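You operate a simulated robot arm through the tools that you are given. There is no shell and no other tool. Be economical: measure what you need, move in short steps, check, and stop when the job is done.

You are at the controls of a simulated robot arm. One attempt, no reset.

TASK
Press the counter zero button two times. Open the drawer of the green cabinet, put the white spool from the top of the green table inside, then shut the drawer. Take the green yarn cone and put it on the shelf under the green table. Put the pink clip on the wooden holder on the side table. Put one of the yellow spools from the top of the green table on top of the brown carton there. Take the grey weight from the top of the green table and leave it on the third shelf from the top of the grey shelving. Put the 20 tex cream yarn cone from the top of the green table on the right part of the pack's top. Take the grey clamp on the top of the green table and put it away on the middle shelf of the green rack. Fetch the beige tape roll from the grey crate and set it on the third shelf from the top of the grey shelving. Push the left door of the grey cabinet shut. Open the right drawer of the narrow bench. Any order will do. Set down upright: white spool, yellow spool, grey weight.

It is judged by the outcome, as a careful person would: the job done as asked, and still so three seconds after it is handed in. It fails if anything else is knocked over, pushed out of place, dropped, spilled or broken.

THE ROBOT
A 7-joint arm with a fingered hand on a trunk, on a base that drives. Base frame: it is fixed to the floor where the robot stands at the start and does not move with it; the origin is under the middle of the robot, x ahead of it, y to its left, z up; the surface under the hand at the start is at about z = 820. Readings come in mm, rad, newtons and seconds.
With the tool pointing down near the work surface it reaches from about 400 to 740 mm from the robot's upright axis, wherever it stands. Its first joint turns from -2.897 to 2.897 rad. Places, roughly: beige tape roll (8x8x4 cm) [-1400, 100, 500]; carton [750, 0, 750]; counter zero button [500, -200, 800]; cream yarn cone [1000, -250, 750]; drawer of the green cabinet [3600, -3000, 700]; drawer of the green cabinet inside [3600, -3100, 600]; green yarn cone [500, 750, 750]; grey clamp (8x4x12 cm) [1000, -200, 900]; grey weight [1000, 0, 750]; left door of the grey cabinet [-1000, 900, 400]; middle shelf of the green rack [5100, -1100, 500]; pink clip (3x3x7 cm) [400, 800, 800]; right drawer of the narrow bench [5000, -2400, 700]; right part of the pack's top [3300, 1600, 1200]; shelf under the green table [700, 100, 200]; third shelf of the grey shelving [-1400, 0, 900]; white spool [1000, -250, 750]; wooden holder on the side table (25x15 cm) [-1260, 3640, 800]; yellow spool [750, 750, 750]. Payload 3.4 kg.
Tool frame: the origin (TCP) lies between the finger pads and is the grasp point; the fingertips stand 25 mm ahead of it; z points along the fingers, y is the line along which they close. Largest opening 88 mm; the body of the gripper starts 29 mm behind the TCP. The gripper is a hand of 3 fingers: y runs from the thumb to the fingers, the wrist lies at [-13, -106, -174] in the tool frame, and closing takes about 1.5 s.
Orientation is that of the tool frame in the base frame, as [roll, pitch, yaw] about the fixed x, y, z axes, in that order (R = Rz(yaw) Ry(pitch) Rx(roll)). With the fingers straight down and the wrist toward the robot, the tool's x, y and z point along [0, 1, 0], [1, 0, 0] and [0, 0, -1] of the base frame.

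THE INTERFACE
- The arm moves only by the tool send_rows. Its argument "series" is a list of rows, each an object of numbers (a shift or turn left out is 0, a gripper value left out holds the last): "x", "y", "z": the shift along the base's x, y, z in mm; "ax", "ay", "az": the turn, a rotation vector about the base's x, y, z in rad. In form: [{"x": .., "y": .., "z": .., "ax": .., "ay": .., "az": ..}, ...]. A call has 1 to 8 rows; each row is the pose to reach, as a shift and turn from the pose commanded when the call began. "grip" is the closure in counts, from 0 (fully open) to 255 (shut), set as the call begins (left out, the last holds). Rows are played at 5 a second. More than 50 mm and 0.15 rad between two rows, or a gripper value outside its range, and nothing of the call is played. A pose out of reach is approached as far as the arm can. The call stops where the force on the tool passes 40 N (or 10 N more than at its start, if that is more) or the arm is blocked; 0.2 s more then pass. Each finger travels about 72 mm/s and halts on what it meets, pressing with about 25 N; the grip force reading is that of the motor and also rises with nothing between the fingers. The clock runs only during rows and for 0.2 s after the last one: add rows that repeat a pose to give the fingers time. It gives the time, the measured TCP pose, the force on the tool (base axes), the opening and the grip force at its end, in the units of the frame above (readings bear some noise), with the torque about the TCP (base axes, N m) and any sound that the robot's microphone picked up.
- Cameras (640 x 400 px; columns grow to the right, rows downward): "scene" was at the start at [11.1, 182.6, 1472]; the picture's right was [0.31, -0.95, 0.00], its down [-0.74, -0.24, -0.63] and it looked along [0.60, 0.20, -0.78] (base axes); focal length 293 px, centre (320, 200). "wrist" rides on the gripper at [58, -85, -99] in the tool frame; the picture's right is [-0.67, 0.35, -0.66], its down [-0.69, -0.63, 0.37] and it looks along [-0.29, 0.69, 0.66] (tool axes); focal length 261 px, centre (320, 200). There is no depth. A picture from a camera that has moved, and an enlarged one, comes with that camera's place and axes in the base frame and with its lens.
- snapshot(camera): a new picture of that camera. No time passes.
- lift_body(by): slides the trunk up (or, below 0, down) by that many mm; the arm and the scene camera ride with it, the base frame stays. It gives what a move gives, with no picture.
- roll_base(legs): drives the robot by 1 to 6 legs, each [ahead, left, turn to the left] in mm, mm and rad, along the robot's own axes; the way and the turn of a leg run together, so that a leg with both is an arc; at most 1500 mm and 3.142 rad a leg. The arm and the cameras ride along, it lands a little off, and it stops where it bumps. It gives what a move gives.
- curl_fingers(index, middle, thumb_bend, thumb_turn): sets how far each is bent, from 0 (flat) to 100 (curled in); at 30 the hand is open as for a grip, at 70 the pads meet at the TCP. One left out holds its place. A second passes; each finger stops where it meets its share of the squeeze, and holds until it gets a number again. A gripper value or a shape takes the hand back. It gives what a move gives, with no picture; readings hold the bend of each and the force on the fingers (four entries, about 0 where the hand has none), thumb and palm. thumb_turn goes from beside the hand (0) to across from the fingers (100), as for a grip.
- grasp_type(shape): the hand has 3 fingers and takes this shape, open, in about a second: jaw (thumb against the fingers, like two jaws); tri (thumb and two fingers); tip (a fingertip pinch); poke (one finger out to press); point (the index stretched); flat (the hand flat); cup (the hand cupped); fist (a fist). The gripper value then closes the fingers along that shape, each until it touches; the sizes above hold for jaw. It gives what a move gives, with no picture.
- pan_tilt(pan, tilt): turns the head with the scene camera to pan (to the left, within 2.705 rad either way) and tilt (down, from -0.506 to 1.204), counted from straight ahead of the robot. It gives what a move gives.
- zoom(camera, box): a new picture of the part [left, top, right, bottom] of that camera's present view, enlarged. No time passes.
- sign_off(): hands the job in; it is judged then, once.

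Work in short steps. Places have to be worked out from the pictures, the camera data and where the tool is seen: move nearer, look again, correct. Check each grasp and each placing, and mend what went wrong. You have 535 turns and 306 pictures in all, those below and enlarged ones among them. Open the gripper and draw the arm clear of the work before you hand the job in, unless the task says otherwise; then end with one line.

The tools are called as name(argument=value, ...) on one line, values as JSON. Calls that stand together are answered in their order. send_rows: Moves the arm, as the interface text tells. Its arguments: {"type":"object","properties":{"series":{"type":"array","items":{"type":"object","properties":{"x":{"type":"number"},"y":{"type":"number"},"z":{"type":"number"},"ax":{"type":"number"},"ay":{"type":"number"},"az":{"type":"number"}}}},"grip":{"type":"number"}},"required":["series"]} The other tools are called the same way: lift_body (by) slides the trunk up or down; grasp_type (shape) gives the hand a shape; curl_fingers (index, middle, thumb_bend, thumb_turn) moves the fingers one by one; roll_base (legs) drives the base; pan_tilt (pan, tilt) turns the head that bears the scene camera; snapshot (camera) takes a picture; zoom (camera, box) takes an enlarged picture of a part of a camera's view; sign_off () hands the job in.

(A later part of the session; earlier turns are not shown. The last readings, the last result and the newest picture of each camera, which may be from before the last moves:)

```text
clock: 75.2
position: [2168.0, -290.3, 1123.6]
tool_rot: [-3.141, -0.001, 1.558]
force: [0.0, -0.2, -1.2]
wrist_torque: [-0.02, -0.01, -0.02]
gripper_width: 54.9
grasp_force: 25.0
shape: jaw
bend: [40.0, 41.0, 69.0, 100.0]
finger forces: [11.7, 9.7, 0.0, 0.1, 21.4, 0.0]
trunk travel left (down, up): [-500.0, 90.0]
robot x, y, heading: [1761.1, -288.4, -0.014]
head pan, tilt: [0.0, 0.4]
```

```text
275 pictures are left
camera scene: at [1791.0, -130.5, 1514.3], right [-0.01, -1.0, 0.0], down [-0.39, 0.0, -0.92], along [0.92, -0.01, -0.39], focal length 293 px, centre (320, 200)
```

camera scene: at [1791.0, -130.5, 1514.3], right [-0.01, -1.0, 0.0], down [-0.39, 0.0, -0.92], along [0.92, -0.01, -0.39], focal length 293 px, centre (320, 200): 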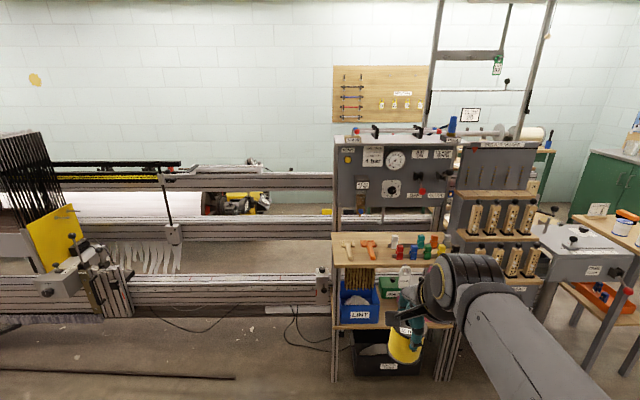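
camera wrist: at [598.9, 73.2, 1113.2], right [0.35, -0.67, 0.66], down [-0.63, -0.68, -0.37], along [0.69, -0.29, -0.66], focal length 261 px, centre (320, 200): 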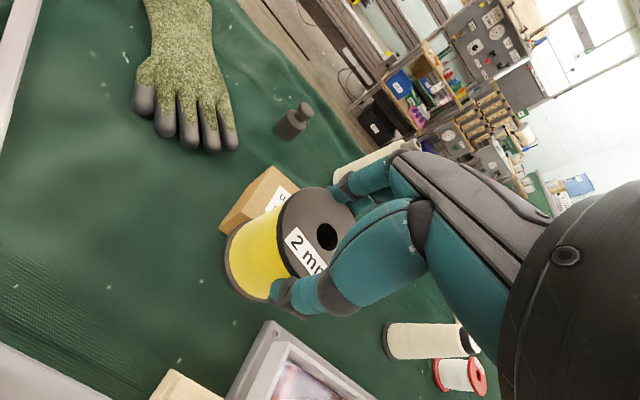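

The far side is clear. I turn to face the table and look at it.

roll_base(legs=[[0, 0, 1.5708], [0, 0, 1.5708]])

pan_tilt(pan=0.0, tilt=0.8)

snapshot(camera="scene")

```text
clock: 83.2
position: [1346.2, -280.5, 1122.6]
tool_rot: [3.141, 0.001, -1.602]
force: [0.4, -0.1, -1.8]
wrist_torque: [-0.01, 0.0, 0.03]
gripper_width: 54.3
grasp_force: 25.0
shape: jaw
bend: [40.0, 41.0, 69.0, 100.0]
finger forces: [11.3, 9.5, 0.1, 0.1, 20.8, 0.0]
trunk travel left (down, up): [-500.0, 90.0]
robot x, y, heading: [1757.8, -286.9, 3.108]
head pan, tilt: [0.0, 0.4]
```

```text
clock: 84.1
position: [1347.4, -280.3, 1122.5]
tool_rot: [-3.141, -0.001, -1.603]
force: [-0.4, -0.4, -1.7]
wrist_torque: [-0.02, 0.01, 0.0]
gripper_width: 54.3
grasp_force: 25.0
shape: jaw
bend: [40.0, 41.0, 69.0, 100.0]
finger forces: [11.3, 9.5, 0.0, 0.0, 20.7, 0.1]
trunk travel left (down, up): [-500.0, 90.0]
robot x, y, heading: [1756.0, -287.7, 3.109]
head pan, tilt: [0.0, 0.799]
```

```text
274 pictures are left
camera scene: at [1731.0, -445.5, 1479.3], right [0.03, 1.0, 0.0], down [0.72, -0.02, -0.7], along [-0.7, 0.02, -0.72], focal length 293 px, centre (320, 200)
```

scene: 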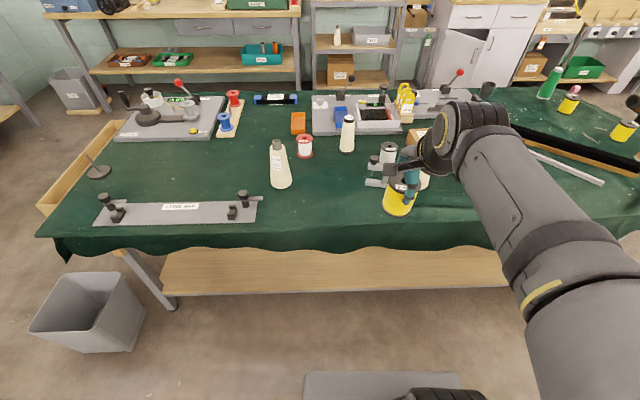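

From this side the shelf edge is near x≈1090. I pull up to x≈1485, y≈-130, fixing the small heading error, and look again.

roll_base(legs=[[0, -160, 0.033], [270, 0, 0]])

pan_tilt(pan=0.0, tilt=0.9)

snapshot(camera="scene")

snapshot(camera="wrist")

```text
clock: 87.0
position: [1073.7, -129.7, 1122.9]
tool_rot: [-3.141, -0.001, -1.576]
force: [-0.2, 0.3, -0.1]
wrist_torque: [-0.03, -0.04, -0.01]
gripper_width: 54.3
grasp_force: 25.1
shape: jaw
bend: [40.0, 41.0, 69.0, 100.0]
finger forces: [11.4, 9.6, 0.0, 0.0, 20.8, 0.0]
trunk travel left (down, up): [-500.0, 90.0]
robot x, y, heading: [1484.5, -129.4, 3.138]
head pan, tilt: [0.0, 0.799]
```

```text
clock: 87.7
position: [1074.5, -129.4, 1122.5]
tool_rot: [3.141, 0.001, -1.577]
force: [-0.8, -0.1, -1.7]
wrist_torque: [0.01, -0.03, 0.0]
gripper_width: 54.5
grasp_force: 24.9
shape: jaw
bend: [40.0, 41.0, 69.0, 100.0]
finger forces: [11.4, 9.6, 0.0, 0.0, 20.8, 0.0]
trunk travel left (down, up): [-500.0, 90.0]
robot x, y, heading: [1484.0, -128.7, 3.134]
head pan, tilt: [0.0, 0.901]
```

```text
273 pictures are left
camera scene: at [1467.5, -286.0, 1471.4], right [0.01, 1.0, 0.0], down [0.78, 0.0, -0.62], along [-0.62, 0.0, -0.78], focal length 293 px, centre (320, 200)
```

scene: 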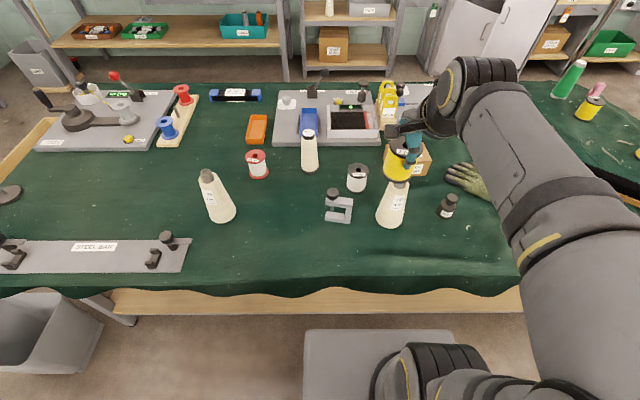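

```text
272 pictures are left
camera wrist: at [1159.6, -188.5, 1223.2], right [-0.34, 0.67, 0.66], down [0.63, 0.68, -0.37], along [-0.69, 0.29, -0.66], focal length 261 px, centre (320, 200)
```

wrist: 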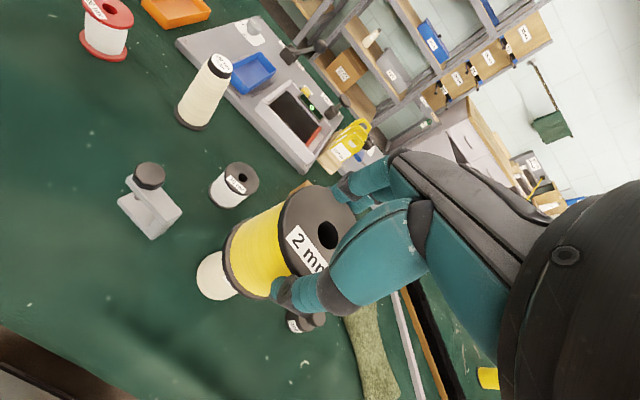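

Labels need reading and the carton is partly hidden behind the hand, so I zoom in.

zoom(camera="scene", box=[180, 120, 340, 230])

zoom(camera="scene", box=[320, 120, 480, 230])

```text
3.64 times, centred on (260, 175) of scene
camera zoom: at [1467.5, -286.0, 1471.4], right [0.01, 1.0, 0.0], down [0.78, 0.0, -0.62], along [-0.62, 0.0, -0.78], focal length 1067 px, centre (538, 291)
```

zoom: 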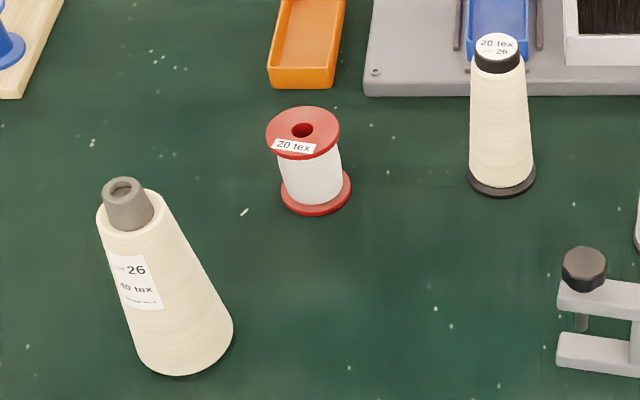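

```text
3.64 times, centred on (400, 175) of scene
camera zoom: at [1467.5, -286.0, 1471.4], right [0.01, 1.0, 0.0], down [0.78, 0.0, -0.62], along [-0.62, 0.0, -0.78], focal length 1067 px, centre (29, 291)
```

zoom: 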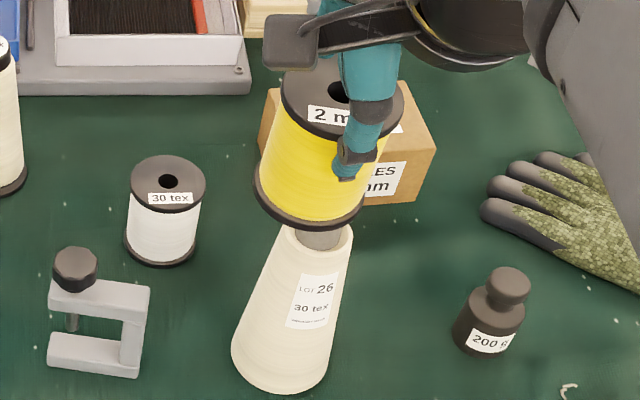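

The labels settle it: the 20 tex cone is the black-topped one near (824,-315), and the white spool is the black-flanged one at about (889,-179). The carton top spans x 764–846, y -100 to 44, so I move the yellow spool over its centre.

send_rows(series=[{"x": -40, "y": 15}, {"x": -80, "y": 30}, {"x": -120, "y": 45}, {"x": -160, "y": 60}, {"x": -200, "y": 75}, {"x": -240, "y": 90, "z": -20}, {"x": -269, "y": 104, "z": -60}, {"x": -269, "y": 104, "z": -90}])

snapshot(camera="wrist")

zoom(camera="scene", box=[300, 60, 500, 210])

```text
refused: row 7 steps farther than a row can; nothing moved
```

```text
269 pictures are left
camera wrist: at [1159.6, -188.5, 1223.2], right [-0.34, 0.67, 0.66], down [0.63, 0.68, -0.37], along [-0.69, 0.29, -0.66], focal length 261 px, centre (320, 200)
```

wrist: 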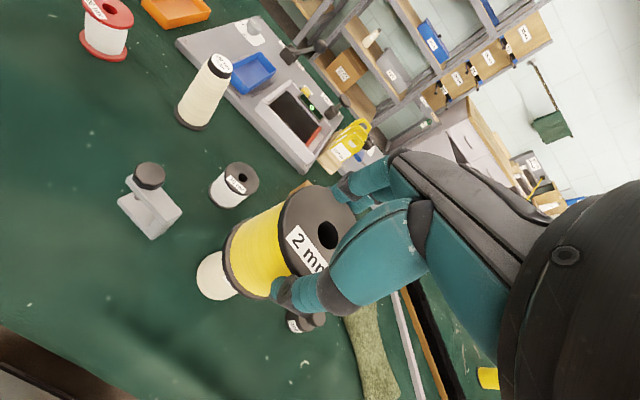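

```text
2.67 times, centred on (400, 135) of scene
camera zoom: at [1467.5, -286.0, 1471.4], right [0.01, 1.0, 0.0], down [0.78, 0.0, -0.62], along [-0.62, 0.0, -0.78], focal length 782 px, centre (107, 373)
```

zoom: 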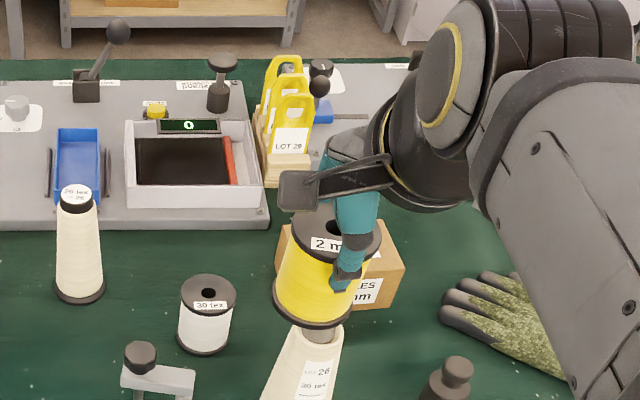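

One row's step was too long and the call was refused; I resend with smaller steps.

send_rows(series=[{"x": -42, "y": 16}, {"x": -84, "y": 32}, {"x": -126, "y": 48}, {"x": -168, "y": 64}, {"x": -210, "y": 80}, {"x": -245, "y": 94, "z": -20}, {"x": -269, "y": 104, "z": -50}, {"x": -269, "y": 104, "z": -80}])

snapshot(camera="wrist")

zoom(camera="scene", box=[300, 60, 500, 210])

```text
clock: 89.5
position: [804.8, -26.1, 1040.0]
tool_rot: [3.14, 0.001, -1.576]
force: [-0.1, -0.4, -1.2]
wrist_torque: [0.0, 0.03, -0.01]
gripper_width: 54.1
grasp_force: 25.2
shape: jaw
bend: [40.0, 41.0, 70.0, 100.0]
finger forces: [11.3, 9.6, 0.0, 0.1, 20.8, 0.0]
trunk travel left (down, up): [-500.0, 90.0]
robot x, y, heading: [1484.9, -128.3, 3.141]
head pan, tilt: [0.0, 0.901]
```

```text
267 pictures are left
camera wrist: at [890.4, -84.3, 1140.8], right [-0.35, 0.67, 0.66], down [0.63, 0.68, -0.37], along [-0.69, 0.29, -0.66], focal length 261 px, centre (320, 200)
```

wrist: 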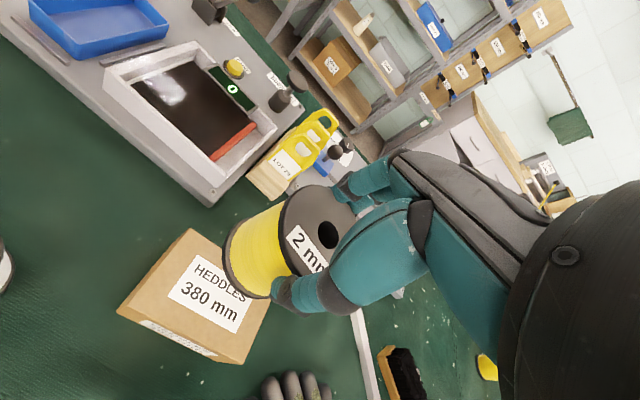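

```text
2.67 times, centred on (400, 135) of scene
camera zoom: at [1467.4, -285.9, 1471.4], right [0.01, 1.0, 0.0], down [0.78, 0.0, -0.62], along [-0.62, 0.0, -0.78], focal length 782 px, centre (107, 373)
```

zoom: 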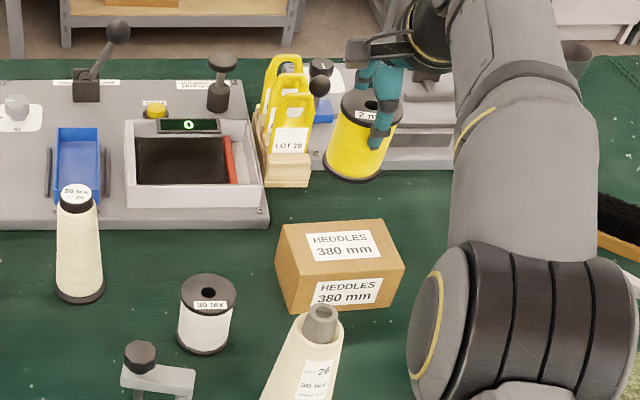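

Using both views, the carton top's centre is about (795,-14), z≈863. I lower to just above it and compare spool and carton directly.

send_rows(series=[{"x": -8, "y": 10, "z": -30}, {"x": -8, "y": 10, "z": -60}, {"x": -8, "y": 10, "z": -82}, {"x": -8, "y": 10, "z": -82}])

snapshot(camera="wrist")

zoom(camera="scene", box=[300, 60, 500, 210])

```text
clock: 90.5
position: [797.4, -15.1, 960.6]
tool_rot: [-3.141, 0.002, -1.576]
force: [-0.3, 0.3, -0.3]
wrist_torque: [0.0, 0.0, -0.02]
gripper_width: 54.0
grasp_force: 25.2
shape: jaw
bend: [40.0, 41.0, 70.0, 100.0]
finger forces: [11.3, 9.6, 0.1, 0.0, 20.7, 0.1]
trunk travel left (down, up): [-500.0, 90.0]
robot x, y, heading: [1486.8, -131.1, 3.137]
head pan, tilt: [0.0, 0.901]
```

```text
265 pictures are left
camera wrist: at [881.9, -74.1, 1061.3], right [-0.34, 0.67, 0.66], down [0.63, 0.68, -0.37], along [-0.69, 0.29, -0.66], focal length 261 px, centre (320, 200)
```

wrist: 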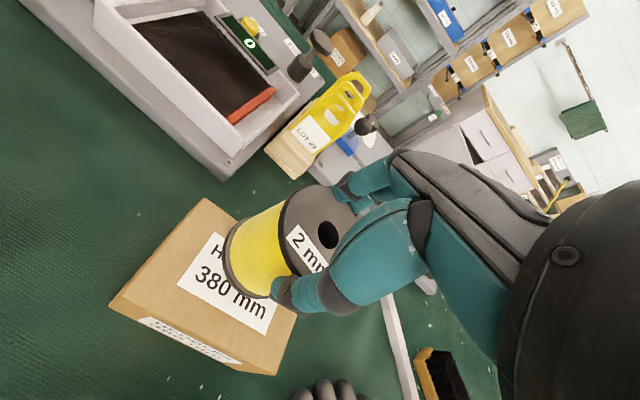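

```text
2.67 times, centred on (400, 135) of scene
camera zoom: at [1467.4, -285.9, 1471.3], right [0.01, 1.0, 0.0], down [0.78, 0.0, -0.62], along [-0.62, 0.0, -0.78], focal length 782 px, centre (107, 373)
```

zoom: 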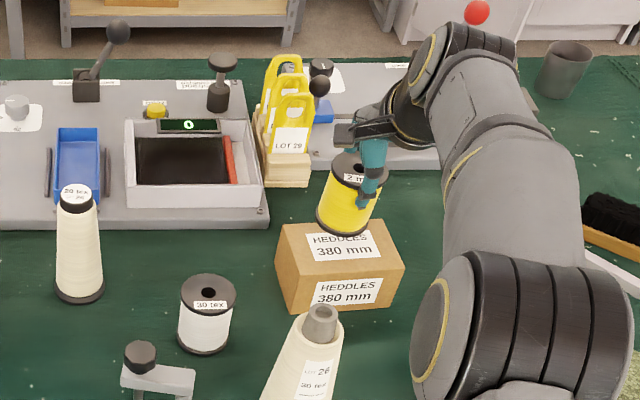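

The spool should land right on the carton's centre. I lower slowly until I feel contact.

send_rows(series=[{"z": -10}, {"z": -18}, {"z": -23}, {"z": -27}, {"z": -30}])

zoom(camera="scene", box=[300, 60, 500, 210])

```text
clock: 91.7
position: [797.7, -16.2, 935.5]
tool_rot: [3.134, 0.001, -1.575]
force: [-3.9, -1.4, 17.7]
wrist_torque: [0.04, -0.09, 0.02]
gripper_width: 54.5
grasp_force: 25.2
shape: jaw
bend: [39.0, 41.0, 71.0, 100.0]
finger forces: [15.9, 11.5, 0.0, 0.1, 22.4, 0.1]
trunk travel left (down, up): [-500.0, 90.0]
robot x, y, heading: [1483.3, -129.4, 3.138]
head pan, tilt: [0.0, 0.901]
```

```text
2.67 times, centred on (400, 135) of scene
camera zoom: at [1469.3, -286.8, 1471.6], right [0.01, 1.0, 0.0], down [0.78, 0.0, -0.62], along [-0.62, 0.0, -0.78], focal length 782 px, centre (107, 373)
```

zoom: 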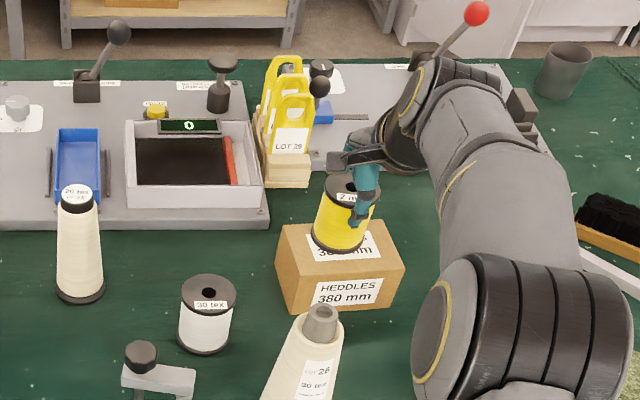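

The spool is on the carton with about 18 N of contact. I ease up 2 mm, open the hand and rise straight up.

send_rows(series=[{"z": 3}, {"z": 3}])

send_rows(series=[{}, {}, {}, {}, {}, {}, {}, {}], grip=0)

send_rows(series=[{"z": 40}, {"z": 80}, {"z": 120}, {"z": 160}, {"x": 40, "z": 170}, {"x": 80, "z": 170, "y": -20}, {"x": 120, "z": 170, "y": -40}, {"x": 160, "z": 170, "y": -60}])

snapshot(camera="scene")

snapshot(camera="wrist")

```text
clock: 92.3
position: [796.7, -16.6, 935.0]
tool_rot: [3.14, 0.001, -1.575]
force: [-2.5, -1.8, 13.1]
wrist_torque: [0.04, -0.04, 0.03]
gripper_width: 54.7
grasp_force: 25.6
shape: jaw
bend: [39.0, 41.0, 71.0, 100.0]
finger forces: [14.8, 11.4, 0.0, 0.1, 22.0, 0.1]
trunk travel left (down, up): [-500.0, 90.0]
robot x, y, heading: [1482.8, -129.6, 3.14]
head pan, tilt: [0.0, 0.901]
```

```text
clock: 94.1
position: [797.5, -17.3, 935.7]
tool_rot: [-3.141, -0.002, -1.576]
force: [-0.7, -0.2, -0.8]
wrist_torque: [-0.02, 0.0, -0.02]
gripper_width: 87.6
grasp_force: 0.1
shape: jaw
bend: [30.0, 30.0, 30.0, 98.0]
finger forces: [0.0, 0.0, 0.0, 0.0, 0.1, 0.1]
trunk travel left (down, up): [-500.0, 90.0]
robot x, y, heading: [1482.6, -126.3, 3.137]
head pan, tilt: [0.0, 0.901]
```

```text
clock: 95.9
position: [958.1, -77.4, 1104.1]
tool_rot: [3.14, 0.001, -1.578]
force: [0.4, -0.1, -0.6]
wrist_torque: [0.01, 0.02, 0.0]
gripper_width: 87.5
grasp_force: 0.0
shape: jaw
bend: [30.0, 30.0, 30.0, 98.0]
finger forces: [0.0, 0.0, 0.0, 0.0, 0.0, 0.0]
out of reach, approached as far as the arm can: row 4
trunk travel left (down, up): [-500.0, 90.0]
robot x, y, heading: [1485.9, -128.5, 3.139]
head pan, tilt: [0.0, 0.901]
```

```text
262 pictures are left
camera scene: at [1468.2, -286.1, 1471.3], right [0.01, 1.0, 0.0], down [0.78, 0.0, -0.62], along [-0.62, 0.0, -0.78], focal length 293 px, centre (320, 200)
```

scene: 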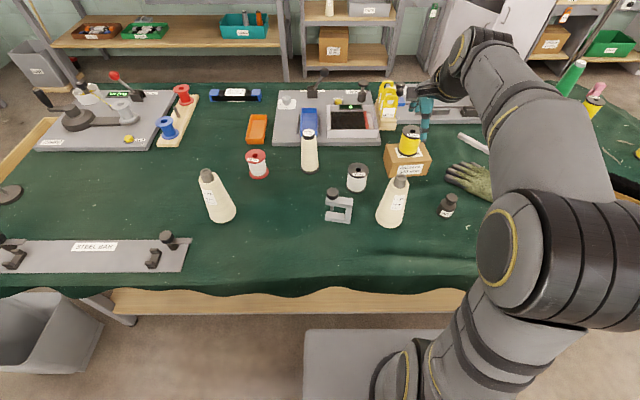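

```text
261 pictures are left
camera wrist: at [1043.7, -135.1, 1204.1], right [-0.34, 0.67, 0.66], down [0.63, 0.68, -0.37], along [-0.69, 0.29, -0.66], focal length 261 px, centre (320, 200)
```

wrist: 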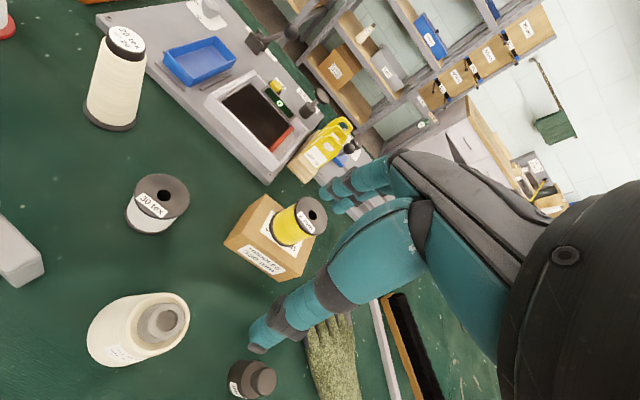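

The yellow spool stands upright on the carton. Next is the white spool: both views put its top at (890,-176,887). I move above it with a slight yaw so the wrist passes between cone and clamp.

send_rows(series=[{"x": -24, "y": -33, "az": -0.08}, {"x": -46, "y": -66, "az": -0.17}, {"x": -68, "y": -98, "az": -0.25}, {"x": -68, "y": -98, "z": -40, "az": -0.25}, {"x": -68, "y": -98, "z": -80, "az": -0.25}, {"x": -68, "y": -98, "z": -110, "az": -0.25}, {"x": -68, "y": -98, "z": -110, "az": -0.25}])

snapshot(camera="wrist")

zoom(camera="scene", box=[300, 100, 460, 250])

```text
clock: 97.5
position: [887.7, -173.8, 992.1]
tool_rot: [3.141, 0.0, -1.828]
force: [-0.4, 0.5, 0.0]
wrist_torque: [-0.02, 0.02, 0.01]
gripper_width: 87.6
grasp_force: 0.0
shape: jaw
bend: [30.0, 30.0, 30.0, 98.0]
finger forces: [0.0, 0.0, 0.0, 0.0, 0.1, 0.1]
trunk travel left (down, up): [-500.0, 90.0]
robot x, y, heading: [1487.1, -126.3, 3.136]
head pan, tilt: [0.0, 0.901]
```

```text
260 pictures are left
camera wrist: at [956.0, -251.1, 1092.4], right [-0.17, 0.74, 0.66], down [0.78, 0.5, -0.37], along [-0.6, 0.45, -0.66], focal length 261 px, centre (320, 200)
```

wrist: 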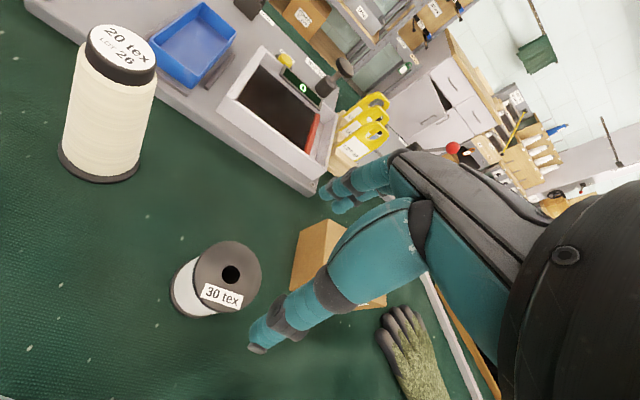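

```text
2.67 times, centred on (380, 175) of scene
camera zoom: at [1467.6, -286.0, 1471.3], right [0.01, 1.0, 0.0], down [0.78, 0.0, -0.62], along [-0.62, 0.0, -0.78], focal length 782 px, centre (160, 267)
```

zoom: 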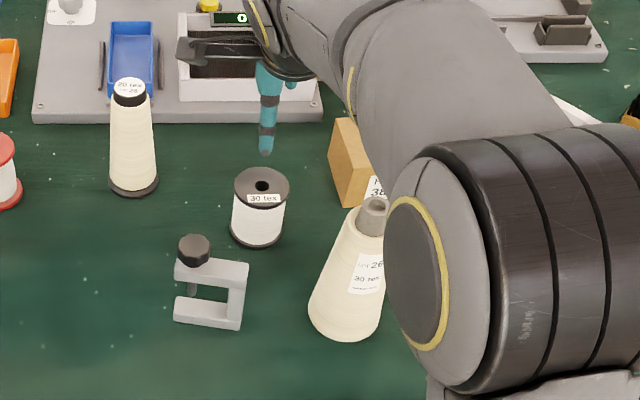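

The wrist view places the spool centre at (889,-180). I descend to z≈869 and close.

send_rows(series=[{"x": 1, "y": -5, "z": -40}, {"x": 1, "y": -5, "z": -80}, {"x": 1, "y": -5, "z": -105}, {"x": 1, "y": -5, "z": -122}, {"x": 1, "y": -5, "z": -122}])

snapshot(camera="wrist")

send_rows(series=[{}, {}, {}, {}, {}, {}, {}, {}], grip=255)

send_rows(series=[{"z": 40}, {"z": 80}, {"z": 120}, {"z": 160}, {"z": 200}, {"z": 240}])

snapshot(camera="wrist")

```text
clock: 98.7
position: [889.7, -177.7, 871.8]
tool_rot: [-3.14, 0.0, -1.827]
force: [-0.3, 0.9, -0.3]
wrist_torque: [0.0, -0.02, -0.06]
gripper_width: 88.0
grasp_force: 0.0
shape: jaw
bend: [30.0, 30.0, 30.0, 98.0]
finger forces: [0.0, 0.1, 0.0, 0.0, 0.1, 0.1]
trunk travel left (down, up): [-500.0, 90.0]
robot x, y, heading: [1484.5, -126.1, 3.135]
head pan, tilt: [0.0, 0.901]
```

```text
258 pictures are left
camera wrist: at [958.7, -255.6, 971.3], right [-0.17, 0.74, 0.66], down [0.78, 0.5, -0.37], along [-0.6, 0.45, -0.66], focal length 261 px, centre (320, 200)
```

wrist: 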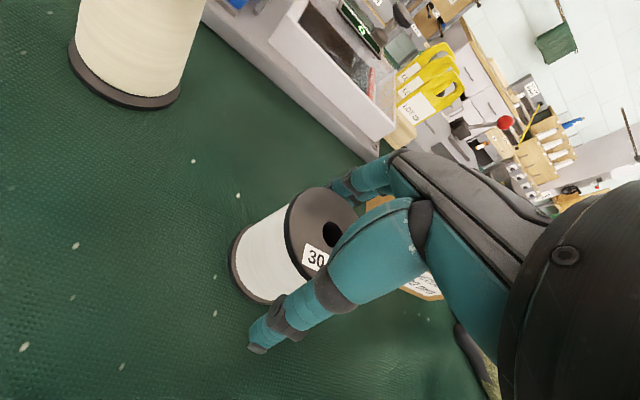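

```text
clock: 100.5
position: [890.0, -179.5, 871.1]
tool_rot: [-3.141, 0.0, -1.828]
force: [0.3, -0.7, 0.2]
wrist_torque: [-0.02, -0.03, -0.02]
gripper_width: 50.1
grasp_force: 25.0
shape: jaw
bend: [74.0, 42.0, 66.0, 100.0]
finger forces: [14.3, 8.1, 0.0, 0.1, 22.6, 0.0]
trunk travel left (down, up): [-500.0, 90.0]
robot x, y, heading: [1483.3, -127.8, 3.135]
head pan, tilt: [0.0, 0.901]
```

```text
clock: 101.9
position: [890.1, -178.8, 1112.9]
tool_rot: [-3.142, -0.001, -1.824]
force: [1.0, 0.8, -0.6]
wrist_torque: [0.0, -0.03, 0.01]
gripper_width: 50.0
grasp_force: 24.8
shape: jaw
bend: [74.0, 42.0, 66.0, 100.0]
finger forces: [14.3, 8.1, 0.0, 0.0, 22.6, 0.0]
trunk travel left (down, up): [-500.0, 90.0]
robot x, y, heading: [1488.2, -126.0, 3.135]
head pan, tilt: [0.0, 0.901]
```

```text
257 pictures are left
camera wrist: at [958.2, -257.0, 1212.8], right [-0.17, 0.74, 0.66], down [0.78, 0.5, -0.37], along [-0.6, 0.45, -0.66], focal length 261 px, centre (320, 200)
```

wrist: 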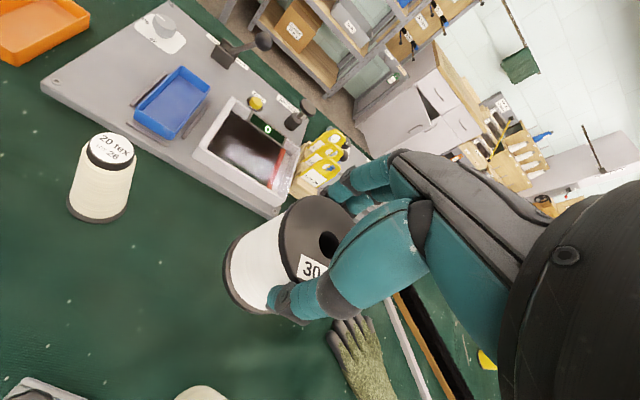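

The white spool is held. I draw the arm in, back away from the table, turn and drive toward the green cabinet's corner to see the drawer.

send_rows(series=[{"x": 45, "y": 12}, {"x": 90, "y": 24}, {"x": 135, "y": 36}, {"x": 180, "y": 48}])

roll_base(legs=[[-400, 0, 0], [0, 0, 1.571], [1000, 0, 0], [850, 0, 0]])

pan_tilt(pan=0.9, tilt=0.4)

snapshot(camera="scene")

pan_tilt(pan=0.1, tilt=0.4)

snapshot(camera="scene")

```text
clock: 102.9
position: [1070.4, -131.5, 1110.5]
tool_rot: [-3.141, -0.002, -1.826]
force: [0.5, 0.8, -1.2]
wrist_torque: [-0.04, 0.01, -0.01]
gripper_width: 49.8
grasp_force: 25.3
shape: jaw
bend: [74.0, 42.0, 66.0, 100.0]
finger forces: [14.4, 8.1, 0.0, 0.0, 22.7, 0.1]
trunk travel left (down, up): [-500.0, 90.0]
robot x, y, heading: [1484.0, -128.0, 3.137]
head pan, tilt: [0.0, 0.901]
```

```text
clock: 118.2
position: [1936.1, -2400.1, 1111.1]
tool_rot: [-3.141, -0.001, -0.225]
force: [0.2, 0.6, -0.8]
wrist_torque: [0.02, 0.05, 0.0]
gripper_width: 49.6
grasp_force: 24.7
shape: jaw
bend: [74.0, 42.0, 66.0, 100.0]
finger forces: [14.5, 8.0, 0.0, 0.1, 22.3, 0.0]
trunk travel left (down, up): [-500.0, 90.0]
robot x, y, heading: [1918.3, -1984.1, -1.551]
head pan, tilt: [0.0, 0.901]
```

```text
clock: 119.4
position: [1935.2, -2399.7, 1109.9]
tool_rot: [3.141, 0.0, -0.225]
force: [-0.3, 0.8, -1.4]
wrist_torque: [0.01, -0.01, 0.0]
gripper_width: 49.8
grasp_force: 25.1
shape: jaw
bend: [74.0, 42.0, 66.0, 100.0]
finger forces: [14.3, 8.1, 0.0, 0.0, 22.3, 0.1]
trunk travel left (down, up): [-500.0, 90.0]
robot x, y, heading: [1919.8, -1987.0, -1.549]
head pan, tilt: [0.901, 0.4]
```

```text
256 pictures are left
camera scene: at [2149.0, -1975.4, 1514.3], right [-0.6, -0.8, 0.0], down [-0.31, 0.23, -0.92], along [0.74, -0.55, -0.39], focal length 293 px, centre (320, 200)
```

scene: 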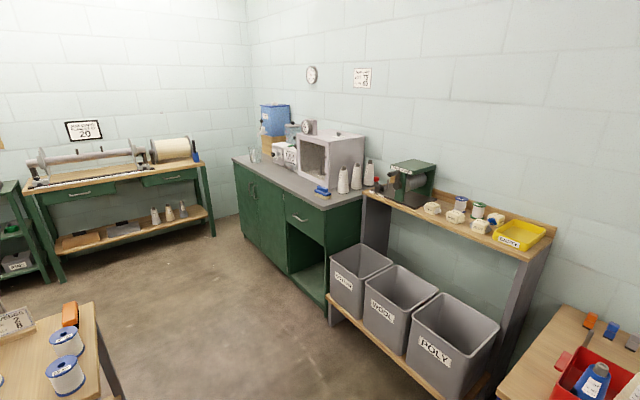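

```text
clock: 120.5
position: [1935.2, -2400.6, 1110.8]
tool_rot: [-3.141, 0.001, -0.225]
force: [0.2, 0.1, -1.2]
wrist_torque: [0.04, -0.02, -0.01]
gripper_width: 49.6
grasp_force: 25.3
shape: jaw
bend: [74.0, 42.0, 66.0, 100.0]
finger forces: [14.5, 8.1, 0.1, 0.1, 22.3, 0.0]
trunk travel left (down, up): [-500.0, 90.0]
robot x, y, heading: [1921.0, -1986.0, -1.543]
head pan, tilt: [0.099, 0.4]
```

```text
255 pictures are left
camera scene: at [2086.6, -2011.6, 1514.4], right [-0.99, -0.12, 0.0], down [-0.05, 0.39, -0.92], along [0.11, -0.91, -0.39], focal length 293 px, centre (320, 200)
```

scene: 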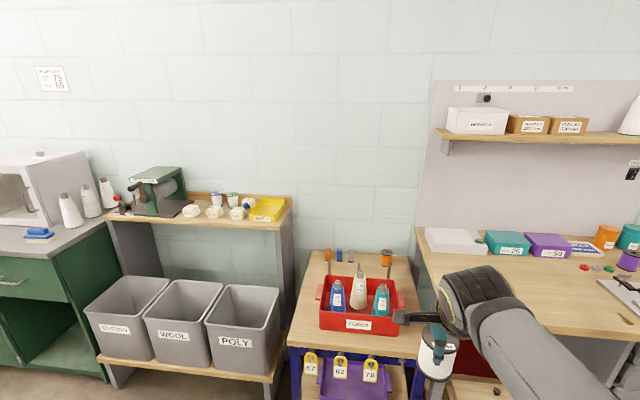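

The green cabinet's drawer handle is near (3526,-2844,700), opening toward +y. The narrow bench's right drawer is on the far wall. I drive along to face the green cabinet drawer.

roll_base(legs=[[290, 0, -0.025], [0, 800, 0], [0, 790, 0]])

pan_tilt(pan=0.0, tilt=0.7)

snapshot(camera="scene")

```text
clock: 130.3
position: [3526.5, -2698.9, 1110.5]
tool_rot: [3.141, 0.001, -0.255]
force: [0.8, 0.8, -1.3]
wrist_torque: [0.0, 0.01, 0.0]
gripper_width: 49.5
grasp_force: 25.2
shape: jaw
bend: [74.0, 42.0, 66.0, 100.0]
finger forces: [14.4, 8.0, 0.1, 0.0, 22.5, 0.0]
trunk travel left (down, up): [-500.0, 90.0]
robot x, y, heading: [3519.2, -2285.0, -1.576]
head pan, tilt: [0.099, 0.4]
```

```text
clock: 131.1
position: [3526.7, -2699.2, 1110.0]
tool_rot: [3.141, 0.001, -0.255]
force: [0.7, -0.2, -1.2]
wrist_torque: [-0.02, -0.02, -0.01]
gripper_width: 49.4
grasp_force: 25.4
shape: jaw
bend: [74.0, 42.0, 66.0, 100.0]
finger forces: [14.4, 8.0, 0.0, 0.1, 22.4, 0.1]
trunk travel left (down, up): [-500.0, 90.0]
robot x, y, heading: [3526.6, -2280.2, -1.573]
head pan, tilt: [0.0, 0.7]
```

```text
254 pictures are left
camera scene: at [3679.9, -2308.9, 1487.6], right [-1.0, 0.0, 0.0], down [0.0, 0.64, -0.77], along [0.0, -0.77, -0.64], focal length 293 px, centre (320, 200)
```

scene: 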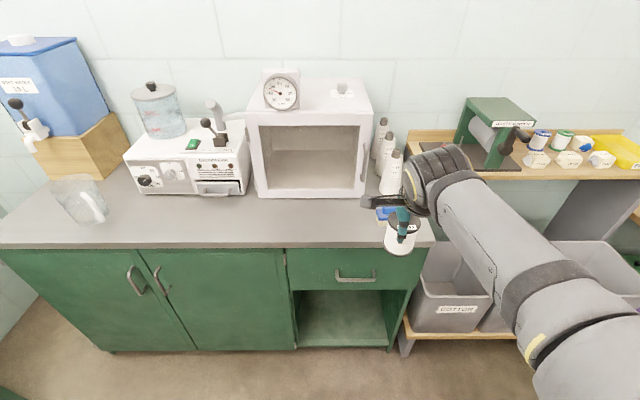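

The drawer handle is near (3573,-2850,725). To free the hand I'll stand the spool for a moment on the counter's clear front strip. I move above it and look.

send_rows(series=[{"x": 22, "y": -36}, {"x": 44, "y": -72}, {"x": 66, "y": -108}, {"x": 88, "y": -144}, {"x": 110, "y": -180}, {"x": 132, "y": -215}, {"x": 150, "y": -240, "z": -20}, {"x": 150, "y": -240, "z": -60}])

snapshot(camera="scene")

snapshot(camera="wrist")

```text
clock: 132.9
position: [3676.0, -2940.1, 1050.3]
tool_rot: [-3.139, 0.001, -0.254]
force: [-0.1, -0.1, -1.2]
wrist_torque: [-0.01, 0.03, 0.02]
gripper_width: 49.3
grasp_force: 24.9
shape: jaw
bend: [74.0, 42.0, 66.0, 100.0]
finger forces: [14.4, 8.0, 0.1, 0.0, 22.3, 0.0]
trunk travel left (down, up): [-500.0, 90.0]
robot x, y, heading: [3525.2, -2285.6, -1.572]
head pan, tilt: [0.0, 0.7]
```

```text
253 pictures are left
camera scene: at [3680.0, -2309.2, 1487.5], right [-1.0, 0.0, 0.0], down [0.0, 0.64, -0.76], along [0.0, -0.76, -0.64], focal length 293 px, centre (320, 200)
```

scene: 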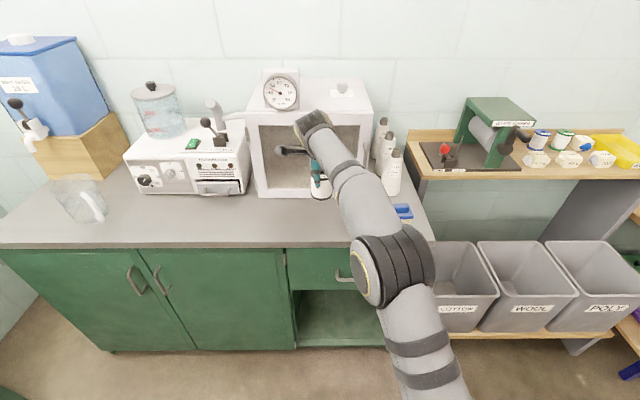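

```text
252 pictures are left
camera wrist: at [3754.5, -2871.4, 1150.3], right [-0.74, -0.17, 0.66], down [-0.51, 0.78, -0.36], along [-0.45, -0.6, -0.66], focal length 261 px, centre (320, 200)
```

wrist: 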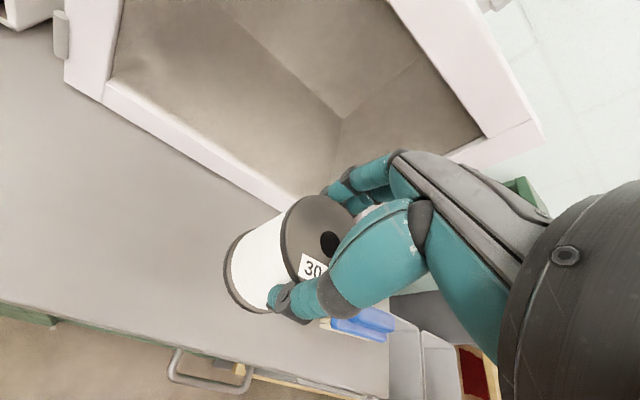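

The fingers are clear of the oven. I lower toward the counter and stop on contact.

send_rows(series=[{"z": -40}, {"z": -70}, {"z": -90}, {"z": -105}, {"z": -115}, {"z": -125}, {"z": -133}, {"z": -141}])

zoom(camera="scene", box=[220, 130, 420, 300])

```text
clock: 134.7
position: [3676.5, -2937.5, 910.7]
tool_rot: [3.14, 0.0, -0.251]
force: [-0.1, -0.3, 2.5]
wrist_torque: [-0.04, 0.01, 0.02]
gripper_width: 49.3
grasp_force: 25.0
shape: jaw
bend: [74.0, 42.0, 66.0, 100.0]
finger forces: [14.8, 8.5, 0.0, 0.1, 22.9, 0.0]
trunk travel left (down, up): [-500.0, 90.0]
robot x, y, heading: [3520.8, -2283.4, -1.571]
head pan, tilt: [0.0, 0.7]
```

```text
2.35 times, centred on (320, 215) of scene
camera zoom: at [3679.8, -2308.6, 1487.6], right [-1.0, 0.0, 0.0], down [0.0, 0.64, -0.77], along [0.0, -0.77, -0.64], focal length 690 px, centre (320, 165)
```

zoom: 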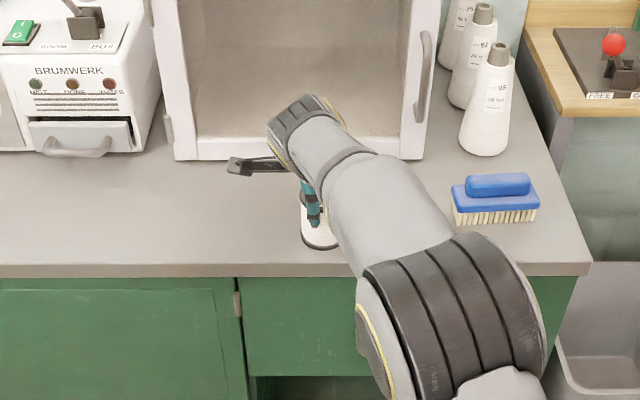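

It's just touching down. I settle 2 mm, release and rise.

send_rows(series=[{"z": -2}, {"z": -2}])

send_rows(series=[{}, {}, {}, {}, {}, {}, {}, {}], grip=0)

send_rows(series=[{"z": 40}, {"z": 80}, {"z": 120}, {"z": 160}, {"z": 190}, {"z": 190, "y": 40}, {"z": 190, "y": 80}, {"z": 190, "y": 120}])

snapshot(camera="wrist")

snapshot(camera="scene")

```text
clock: 135.3
position: [3675.5, -2938.2, 910.2]
tool_rot: [3.139, 0.0, -0.255]
force: [-0.1, -1.8, 12.5]
wrist_torque: [-0.06, 0.02, -0.02]
gripper_width: 49.3
grasp_force: 25.1
shape: jaw
bend: [74.0, 42.0, 66.0, 100.0]
finger forces: [15.7, 9.3, 0.0, 0.0, 23.4, 0.1]
trunk travel left (down, up): [-500.0, 90.0]
robot x, y, heading: [3521.2, -2279.0, -1.58]
head pan, tilt: [0.0, 0.7]
```

```text
clock: 137.1
position: [3676.6, -2937.8, 907.8]
tool_rot: [-3.141, 0.0, -0.255]
force: [0.0, 0.2, 0.2]
wrist_torque: [0.03, 0.0, 0.0]
gripper_width: 87.5
grasp_force: 0.0
shape: jaw
bend: [30.0, 30.0, 30.0, 98.0]
finger forces: [0.0, 0.0, 0.0, 0.1, 0.0, 0.0]
trunk travel left (down, up): [-500.0, 90.0]
robot x, y, heading: [3522.6, -2283.0, -1.575]
head pan, tilt: [0.0, 0.7]
```

```text
clock: 138.9
position: [3676.9, -2820.1, 1097.0]
tool_rot: [3.14, 0.0, -0.255]
force: [-0.2, 0.2, 0.4]
wrist_torque: [0.02, -0.03, 0.0]
gripper_width: 88.0
grasp_force: 0.1
shape: jaw
bend: [30.0, 30.0, 30.0, 98.0]
finger forces: [0.0, 0.0, 0.0, 0.0, 0.0, 0.1]
trunk travel left (down, up): [-500.0, 90.0]
robot x, y, heading: [3525.6, -2283.4, -1.579]
head pan, tilt: [0.0, 0.7]
```

```text
250 pictures are left
camera wrist: at [3754.9, -2752.1, 1196.8], right [-0.74, -0.17, 0.66], down [-0.51, 0.78, -0.37], along [-0.45, -0.6, -0.66], focal length 261 px, centre (320, 200)
```

wrist: 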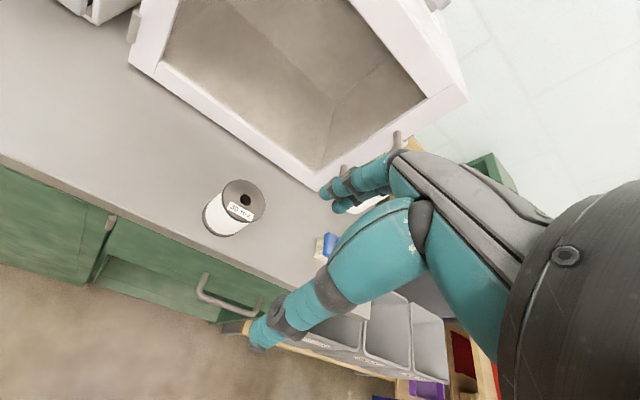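

```text
249 pictures are left
camera scene: at [3679.7, -2308.7, 1487.5], right [-1.0, 0.0, 0.0], down [0.0, 0.64, -0.77], along [0.0, -0.77, -0.64], focal length 293 px, centre (320, 200)
```

scene: 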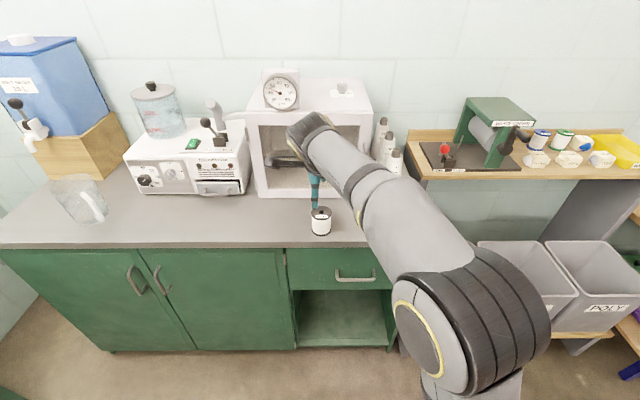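

The spool stands well, and the counter is at about z 845. Next the drawer: I back up so the hand can grip the handle horizontally, and check the space behind.

roll_base(legs=[[-140, 50, 0.005]])

pan_tilt(pan=2.7, tilt=0.6)

snapshot(camera="scene")

pan_tilt(pan=-2.5, tilt=0.6)

snapshot(camera="scene")

pan_tilt(pan=0, tilt=0.8)

snapshot(camera="scene")

```text
clock: 140.3
position: [3730.0, -2676.7, 1096.6]
tool_rot: [3.141, -0.001, -0.246]
force: [0.0, -0.8, 1.1]
wrist_torque: [-0.04, -0.01, -0.03]
gripper_width: 87.6
grasp_force: 0.0
shape: jaw
bend: [30.0, 30.0, 30.0, 98.0]
finger forces: [0.1, 0.0, 0.0, 0.0, 0.0, 0.0]
trunk travel left (down, up): [-500.0, 90.0]
robot x, y, heading: [3573.7, -2141.2, -1.571]
head pan, tilt: [0.0, 0.7]
```

```text
clock: 142.7
position: [3729.1, -2678.5, 1096.7]
tool_rot: [-3.14, 0.0, -0.248]
force: [0.1, 0.1, -1.0]
wrist_torque: [-0.01, 0.0, 0.0]
gripper_width: 87.6
grasp_force: 0.0
shape: jaw
bend: [30.0, 30.0, 30.0, 98.0]
finger forces: [0.1, 0.0, 0.0, 0.0, 0.0, 0.0]
trunk travel left (down, up): [-500.0, 90.0]
robot x, y, heading: [3576.7, -2143.1, -1.57]
head pan, tilt: [2.7, 0.6]
```

```text
248 pictures are left
camera scene: at [3767.6, -2001.2, 1496.1], right [0.9, -0.43, 0.0], down [-0.24, -0.51, -0.83], along [0.35, 0.75, -0.56], focal length 293 px, centre (320, 200)
```

scene: 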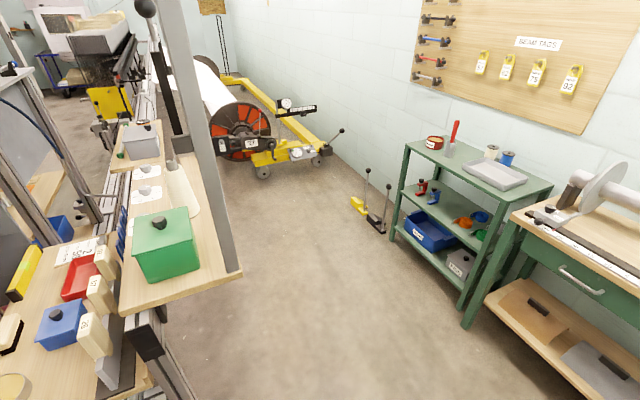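

```text
clock: 146.7
position: [3729.9, -2677.7, 1095.4]
tool_rot: [-3.142, 0.001, -0.247]
force: [-0.2, 0.1, 0.4]
wrist_torque: [-0.01, -0.03, 0.0]
gripper_width: 87.7
grasp_force: 0.1
shape: jaw
bend: [30.0, 30.0, 30.0, 98.0]
finger forces: [0.1, 0.0, 0.1, 0.1, 0.1, 0.1]
trunk travel left (down, up): [-500.0, 90.0]
robot x, y, heading: [3575.0, -2142.6, -1.57]
head pan, tilt: [-2.499, 0.6]
```

```text
247 pictures are left
camera scene: at [3676.9, -2010.5, 1496.1], right [0.8, 0.6, 0.0], down [0.34, -0.45, -0.83], along [-0.5, 0.66, -0.56], focal length 293 px, centre (320, 200)
```

scene: 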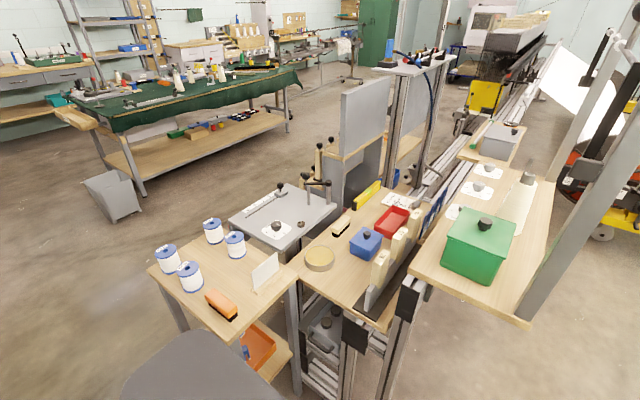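

```text
clock: 149.0
position: [3730.0, -2678.7, 1095.7]
tool_rot: [-3.141, 0.0, -0.249]
force: [0.3, -0.8, 0.0]
wrist_torque: [-0.01, 0.0, -0.02]
gripper_width: 87.5
grasp_force: 0.0
shape: jaw
bend: [30.0, 30.0, 30.0, 98.0]
finger forces: [0.0, 0.0, 0.0, 0.1, 0.0, 0.0]
trunk travel left (down, up): [-500.0, 90.0]
robot x, y, heading: [3573.2, -2144.5, -1.571]
head pan, tilt: [0.0, 0.799]
```

```text
246 pictures are left
camera scene: at [3730.0, -2161.8, 1479.3], right [-1.0, 0.0, 0.0], down [0.0, 0.72, -0.7], along [0.0, -0.7, -0.72], focal length 293 px, centre (320, 200)
```

scene: 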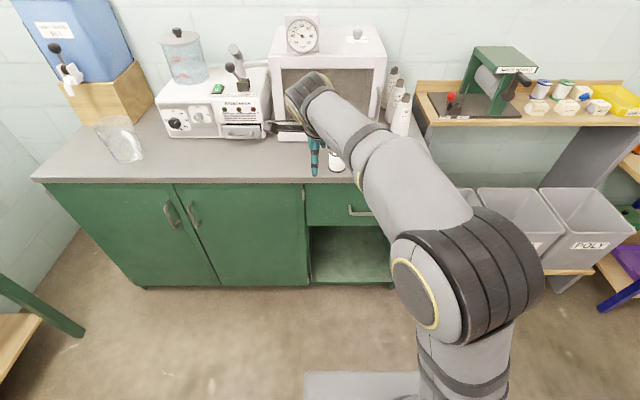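

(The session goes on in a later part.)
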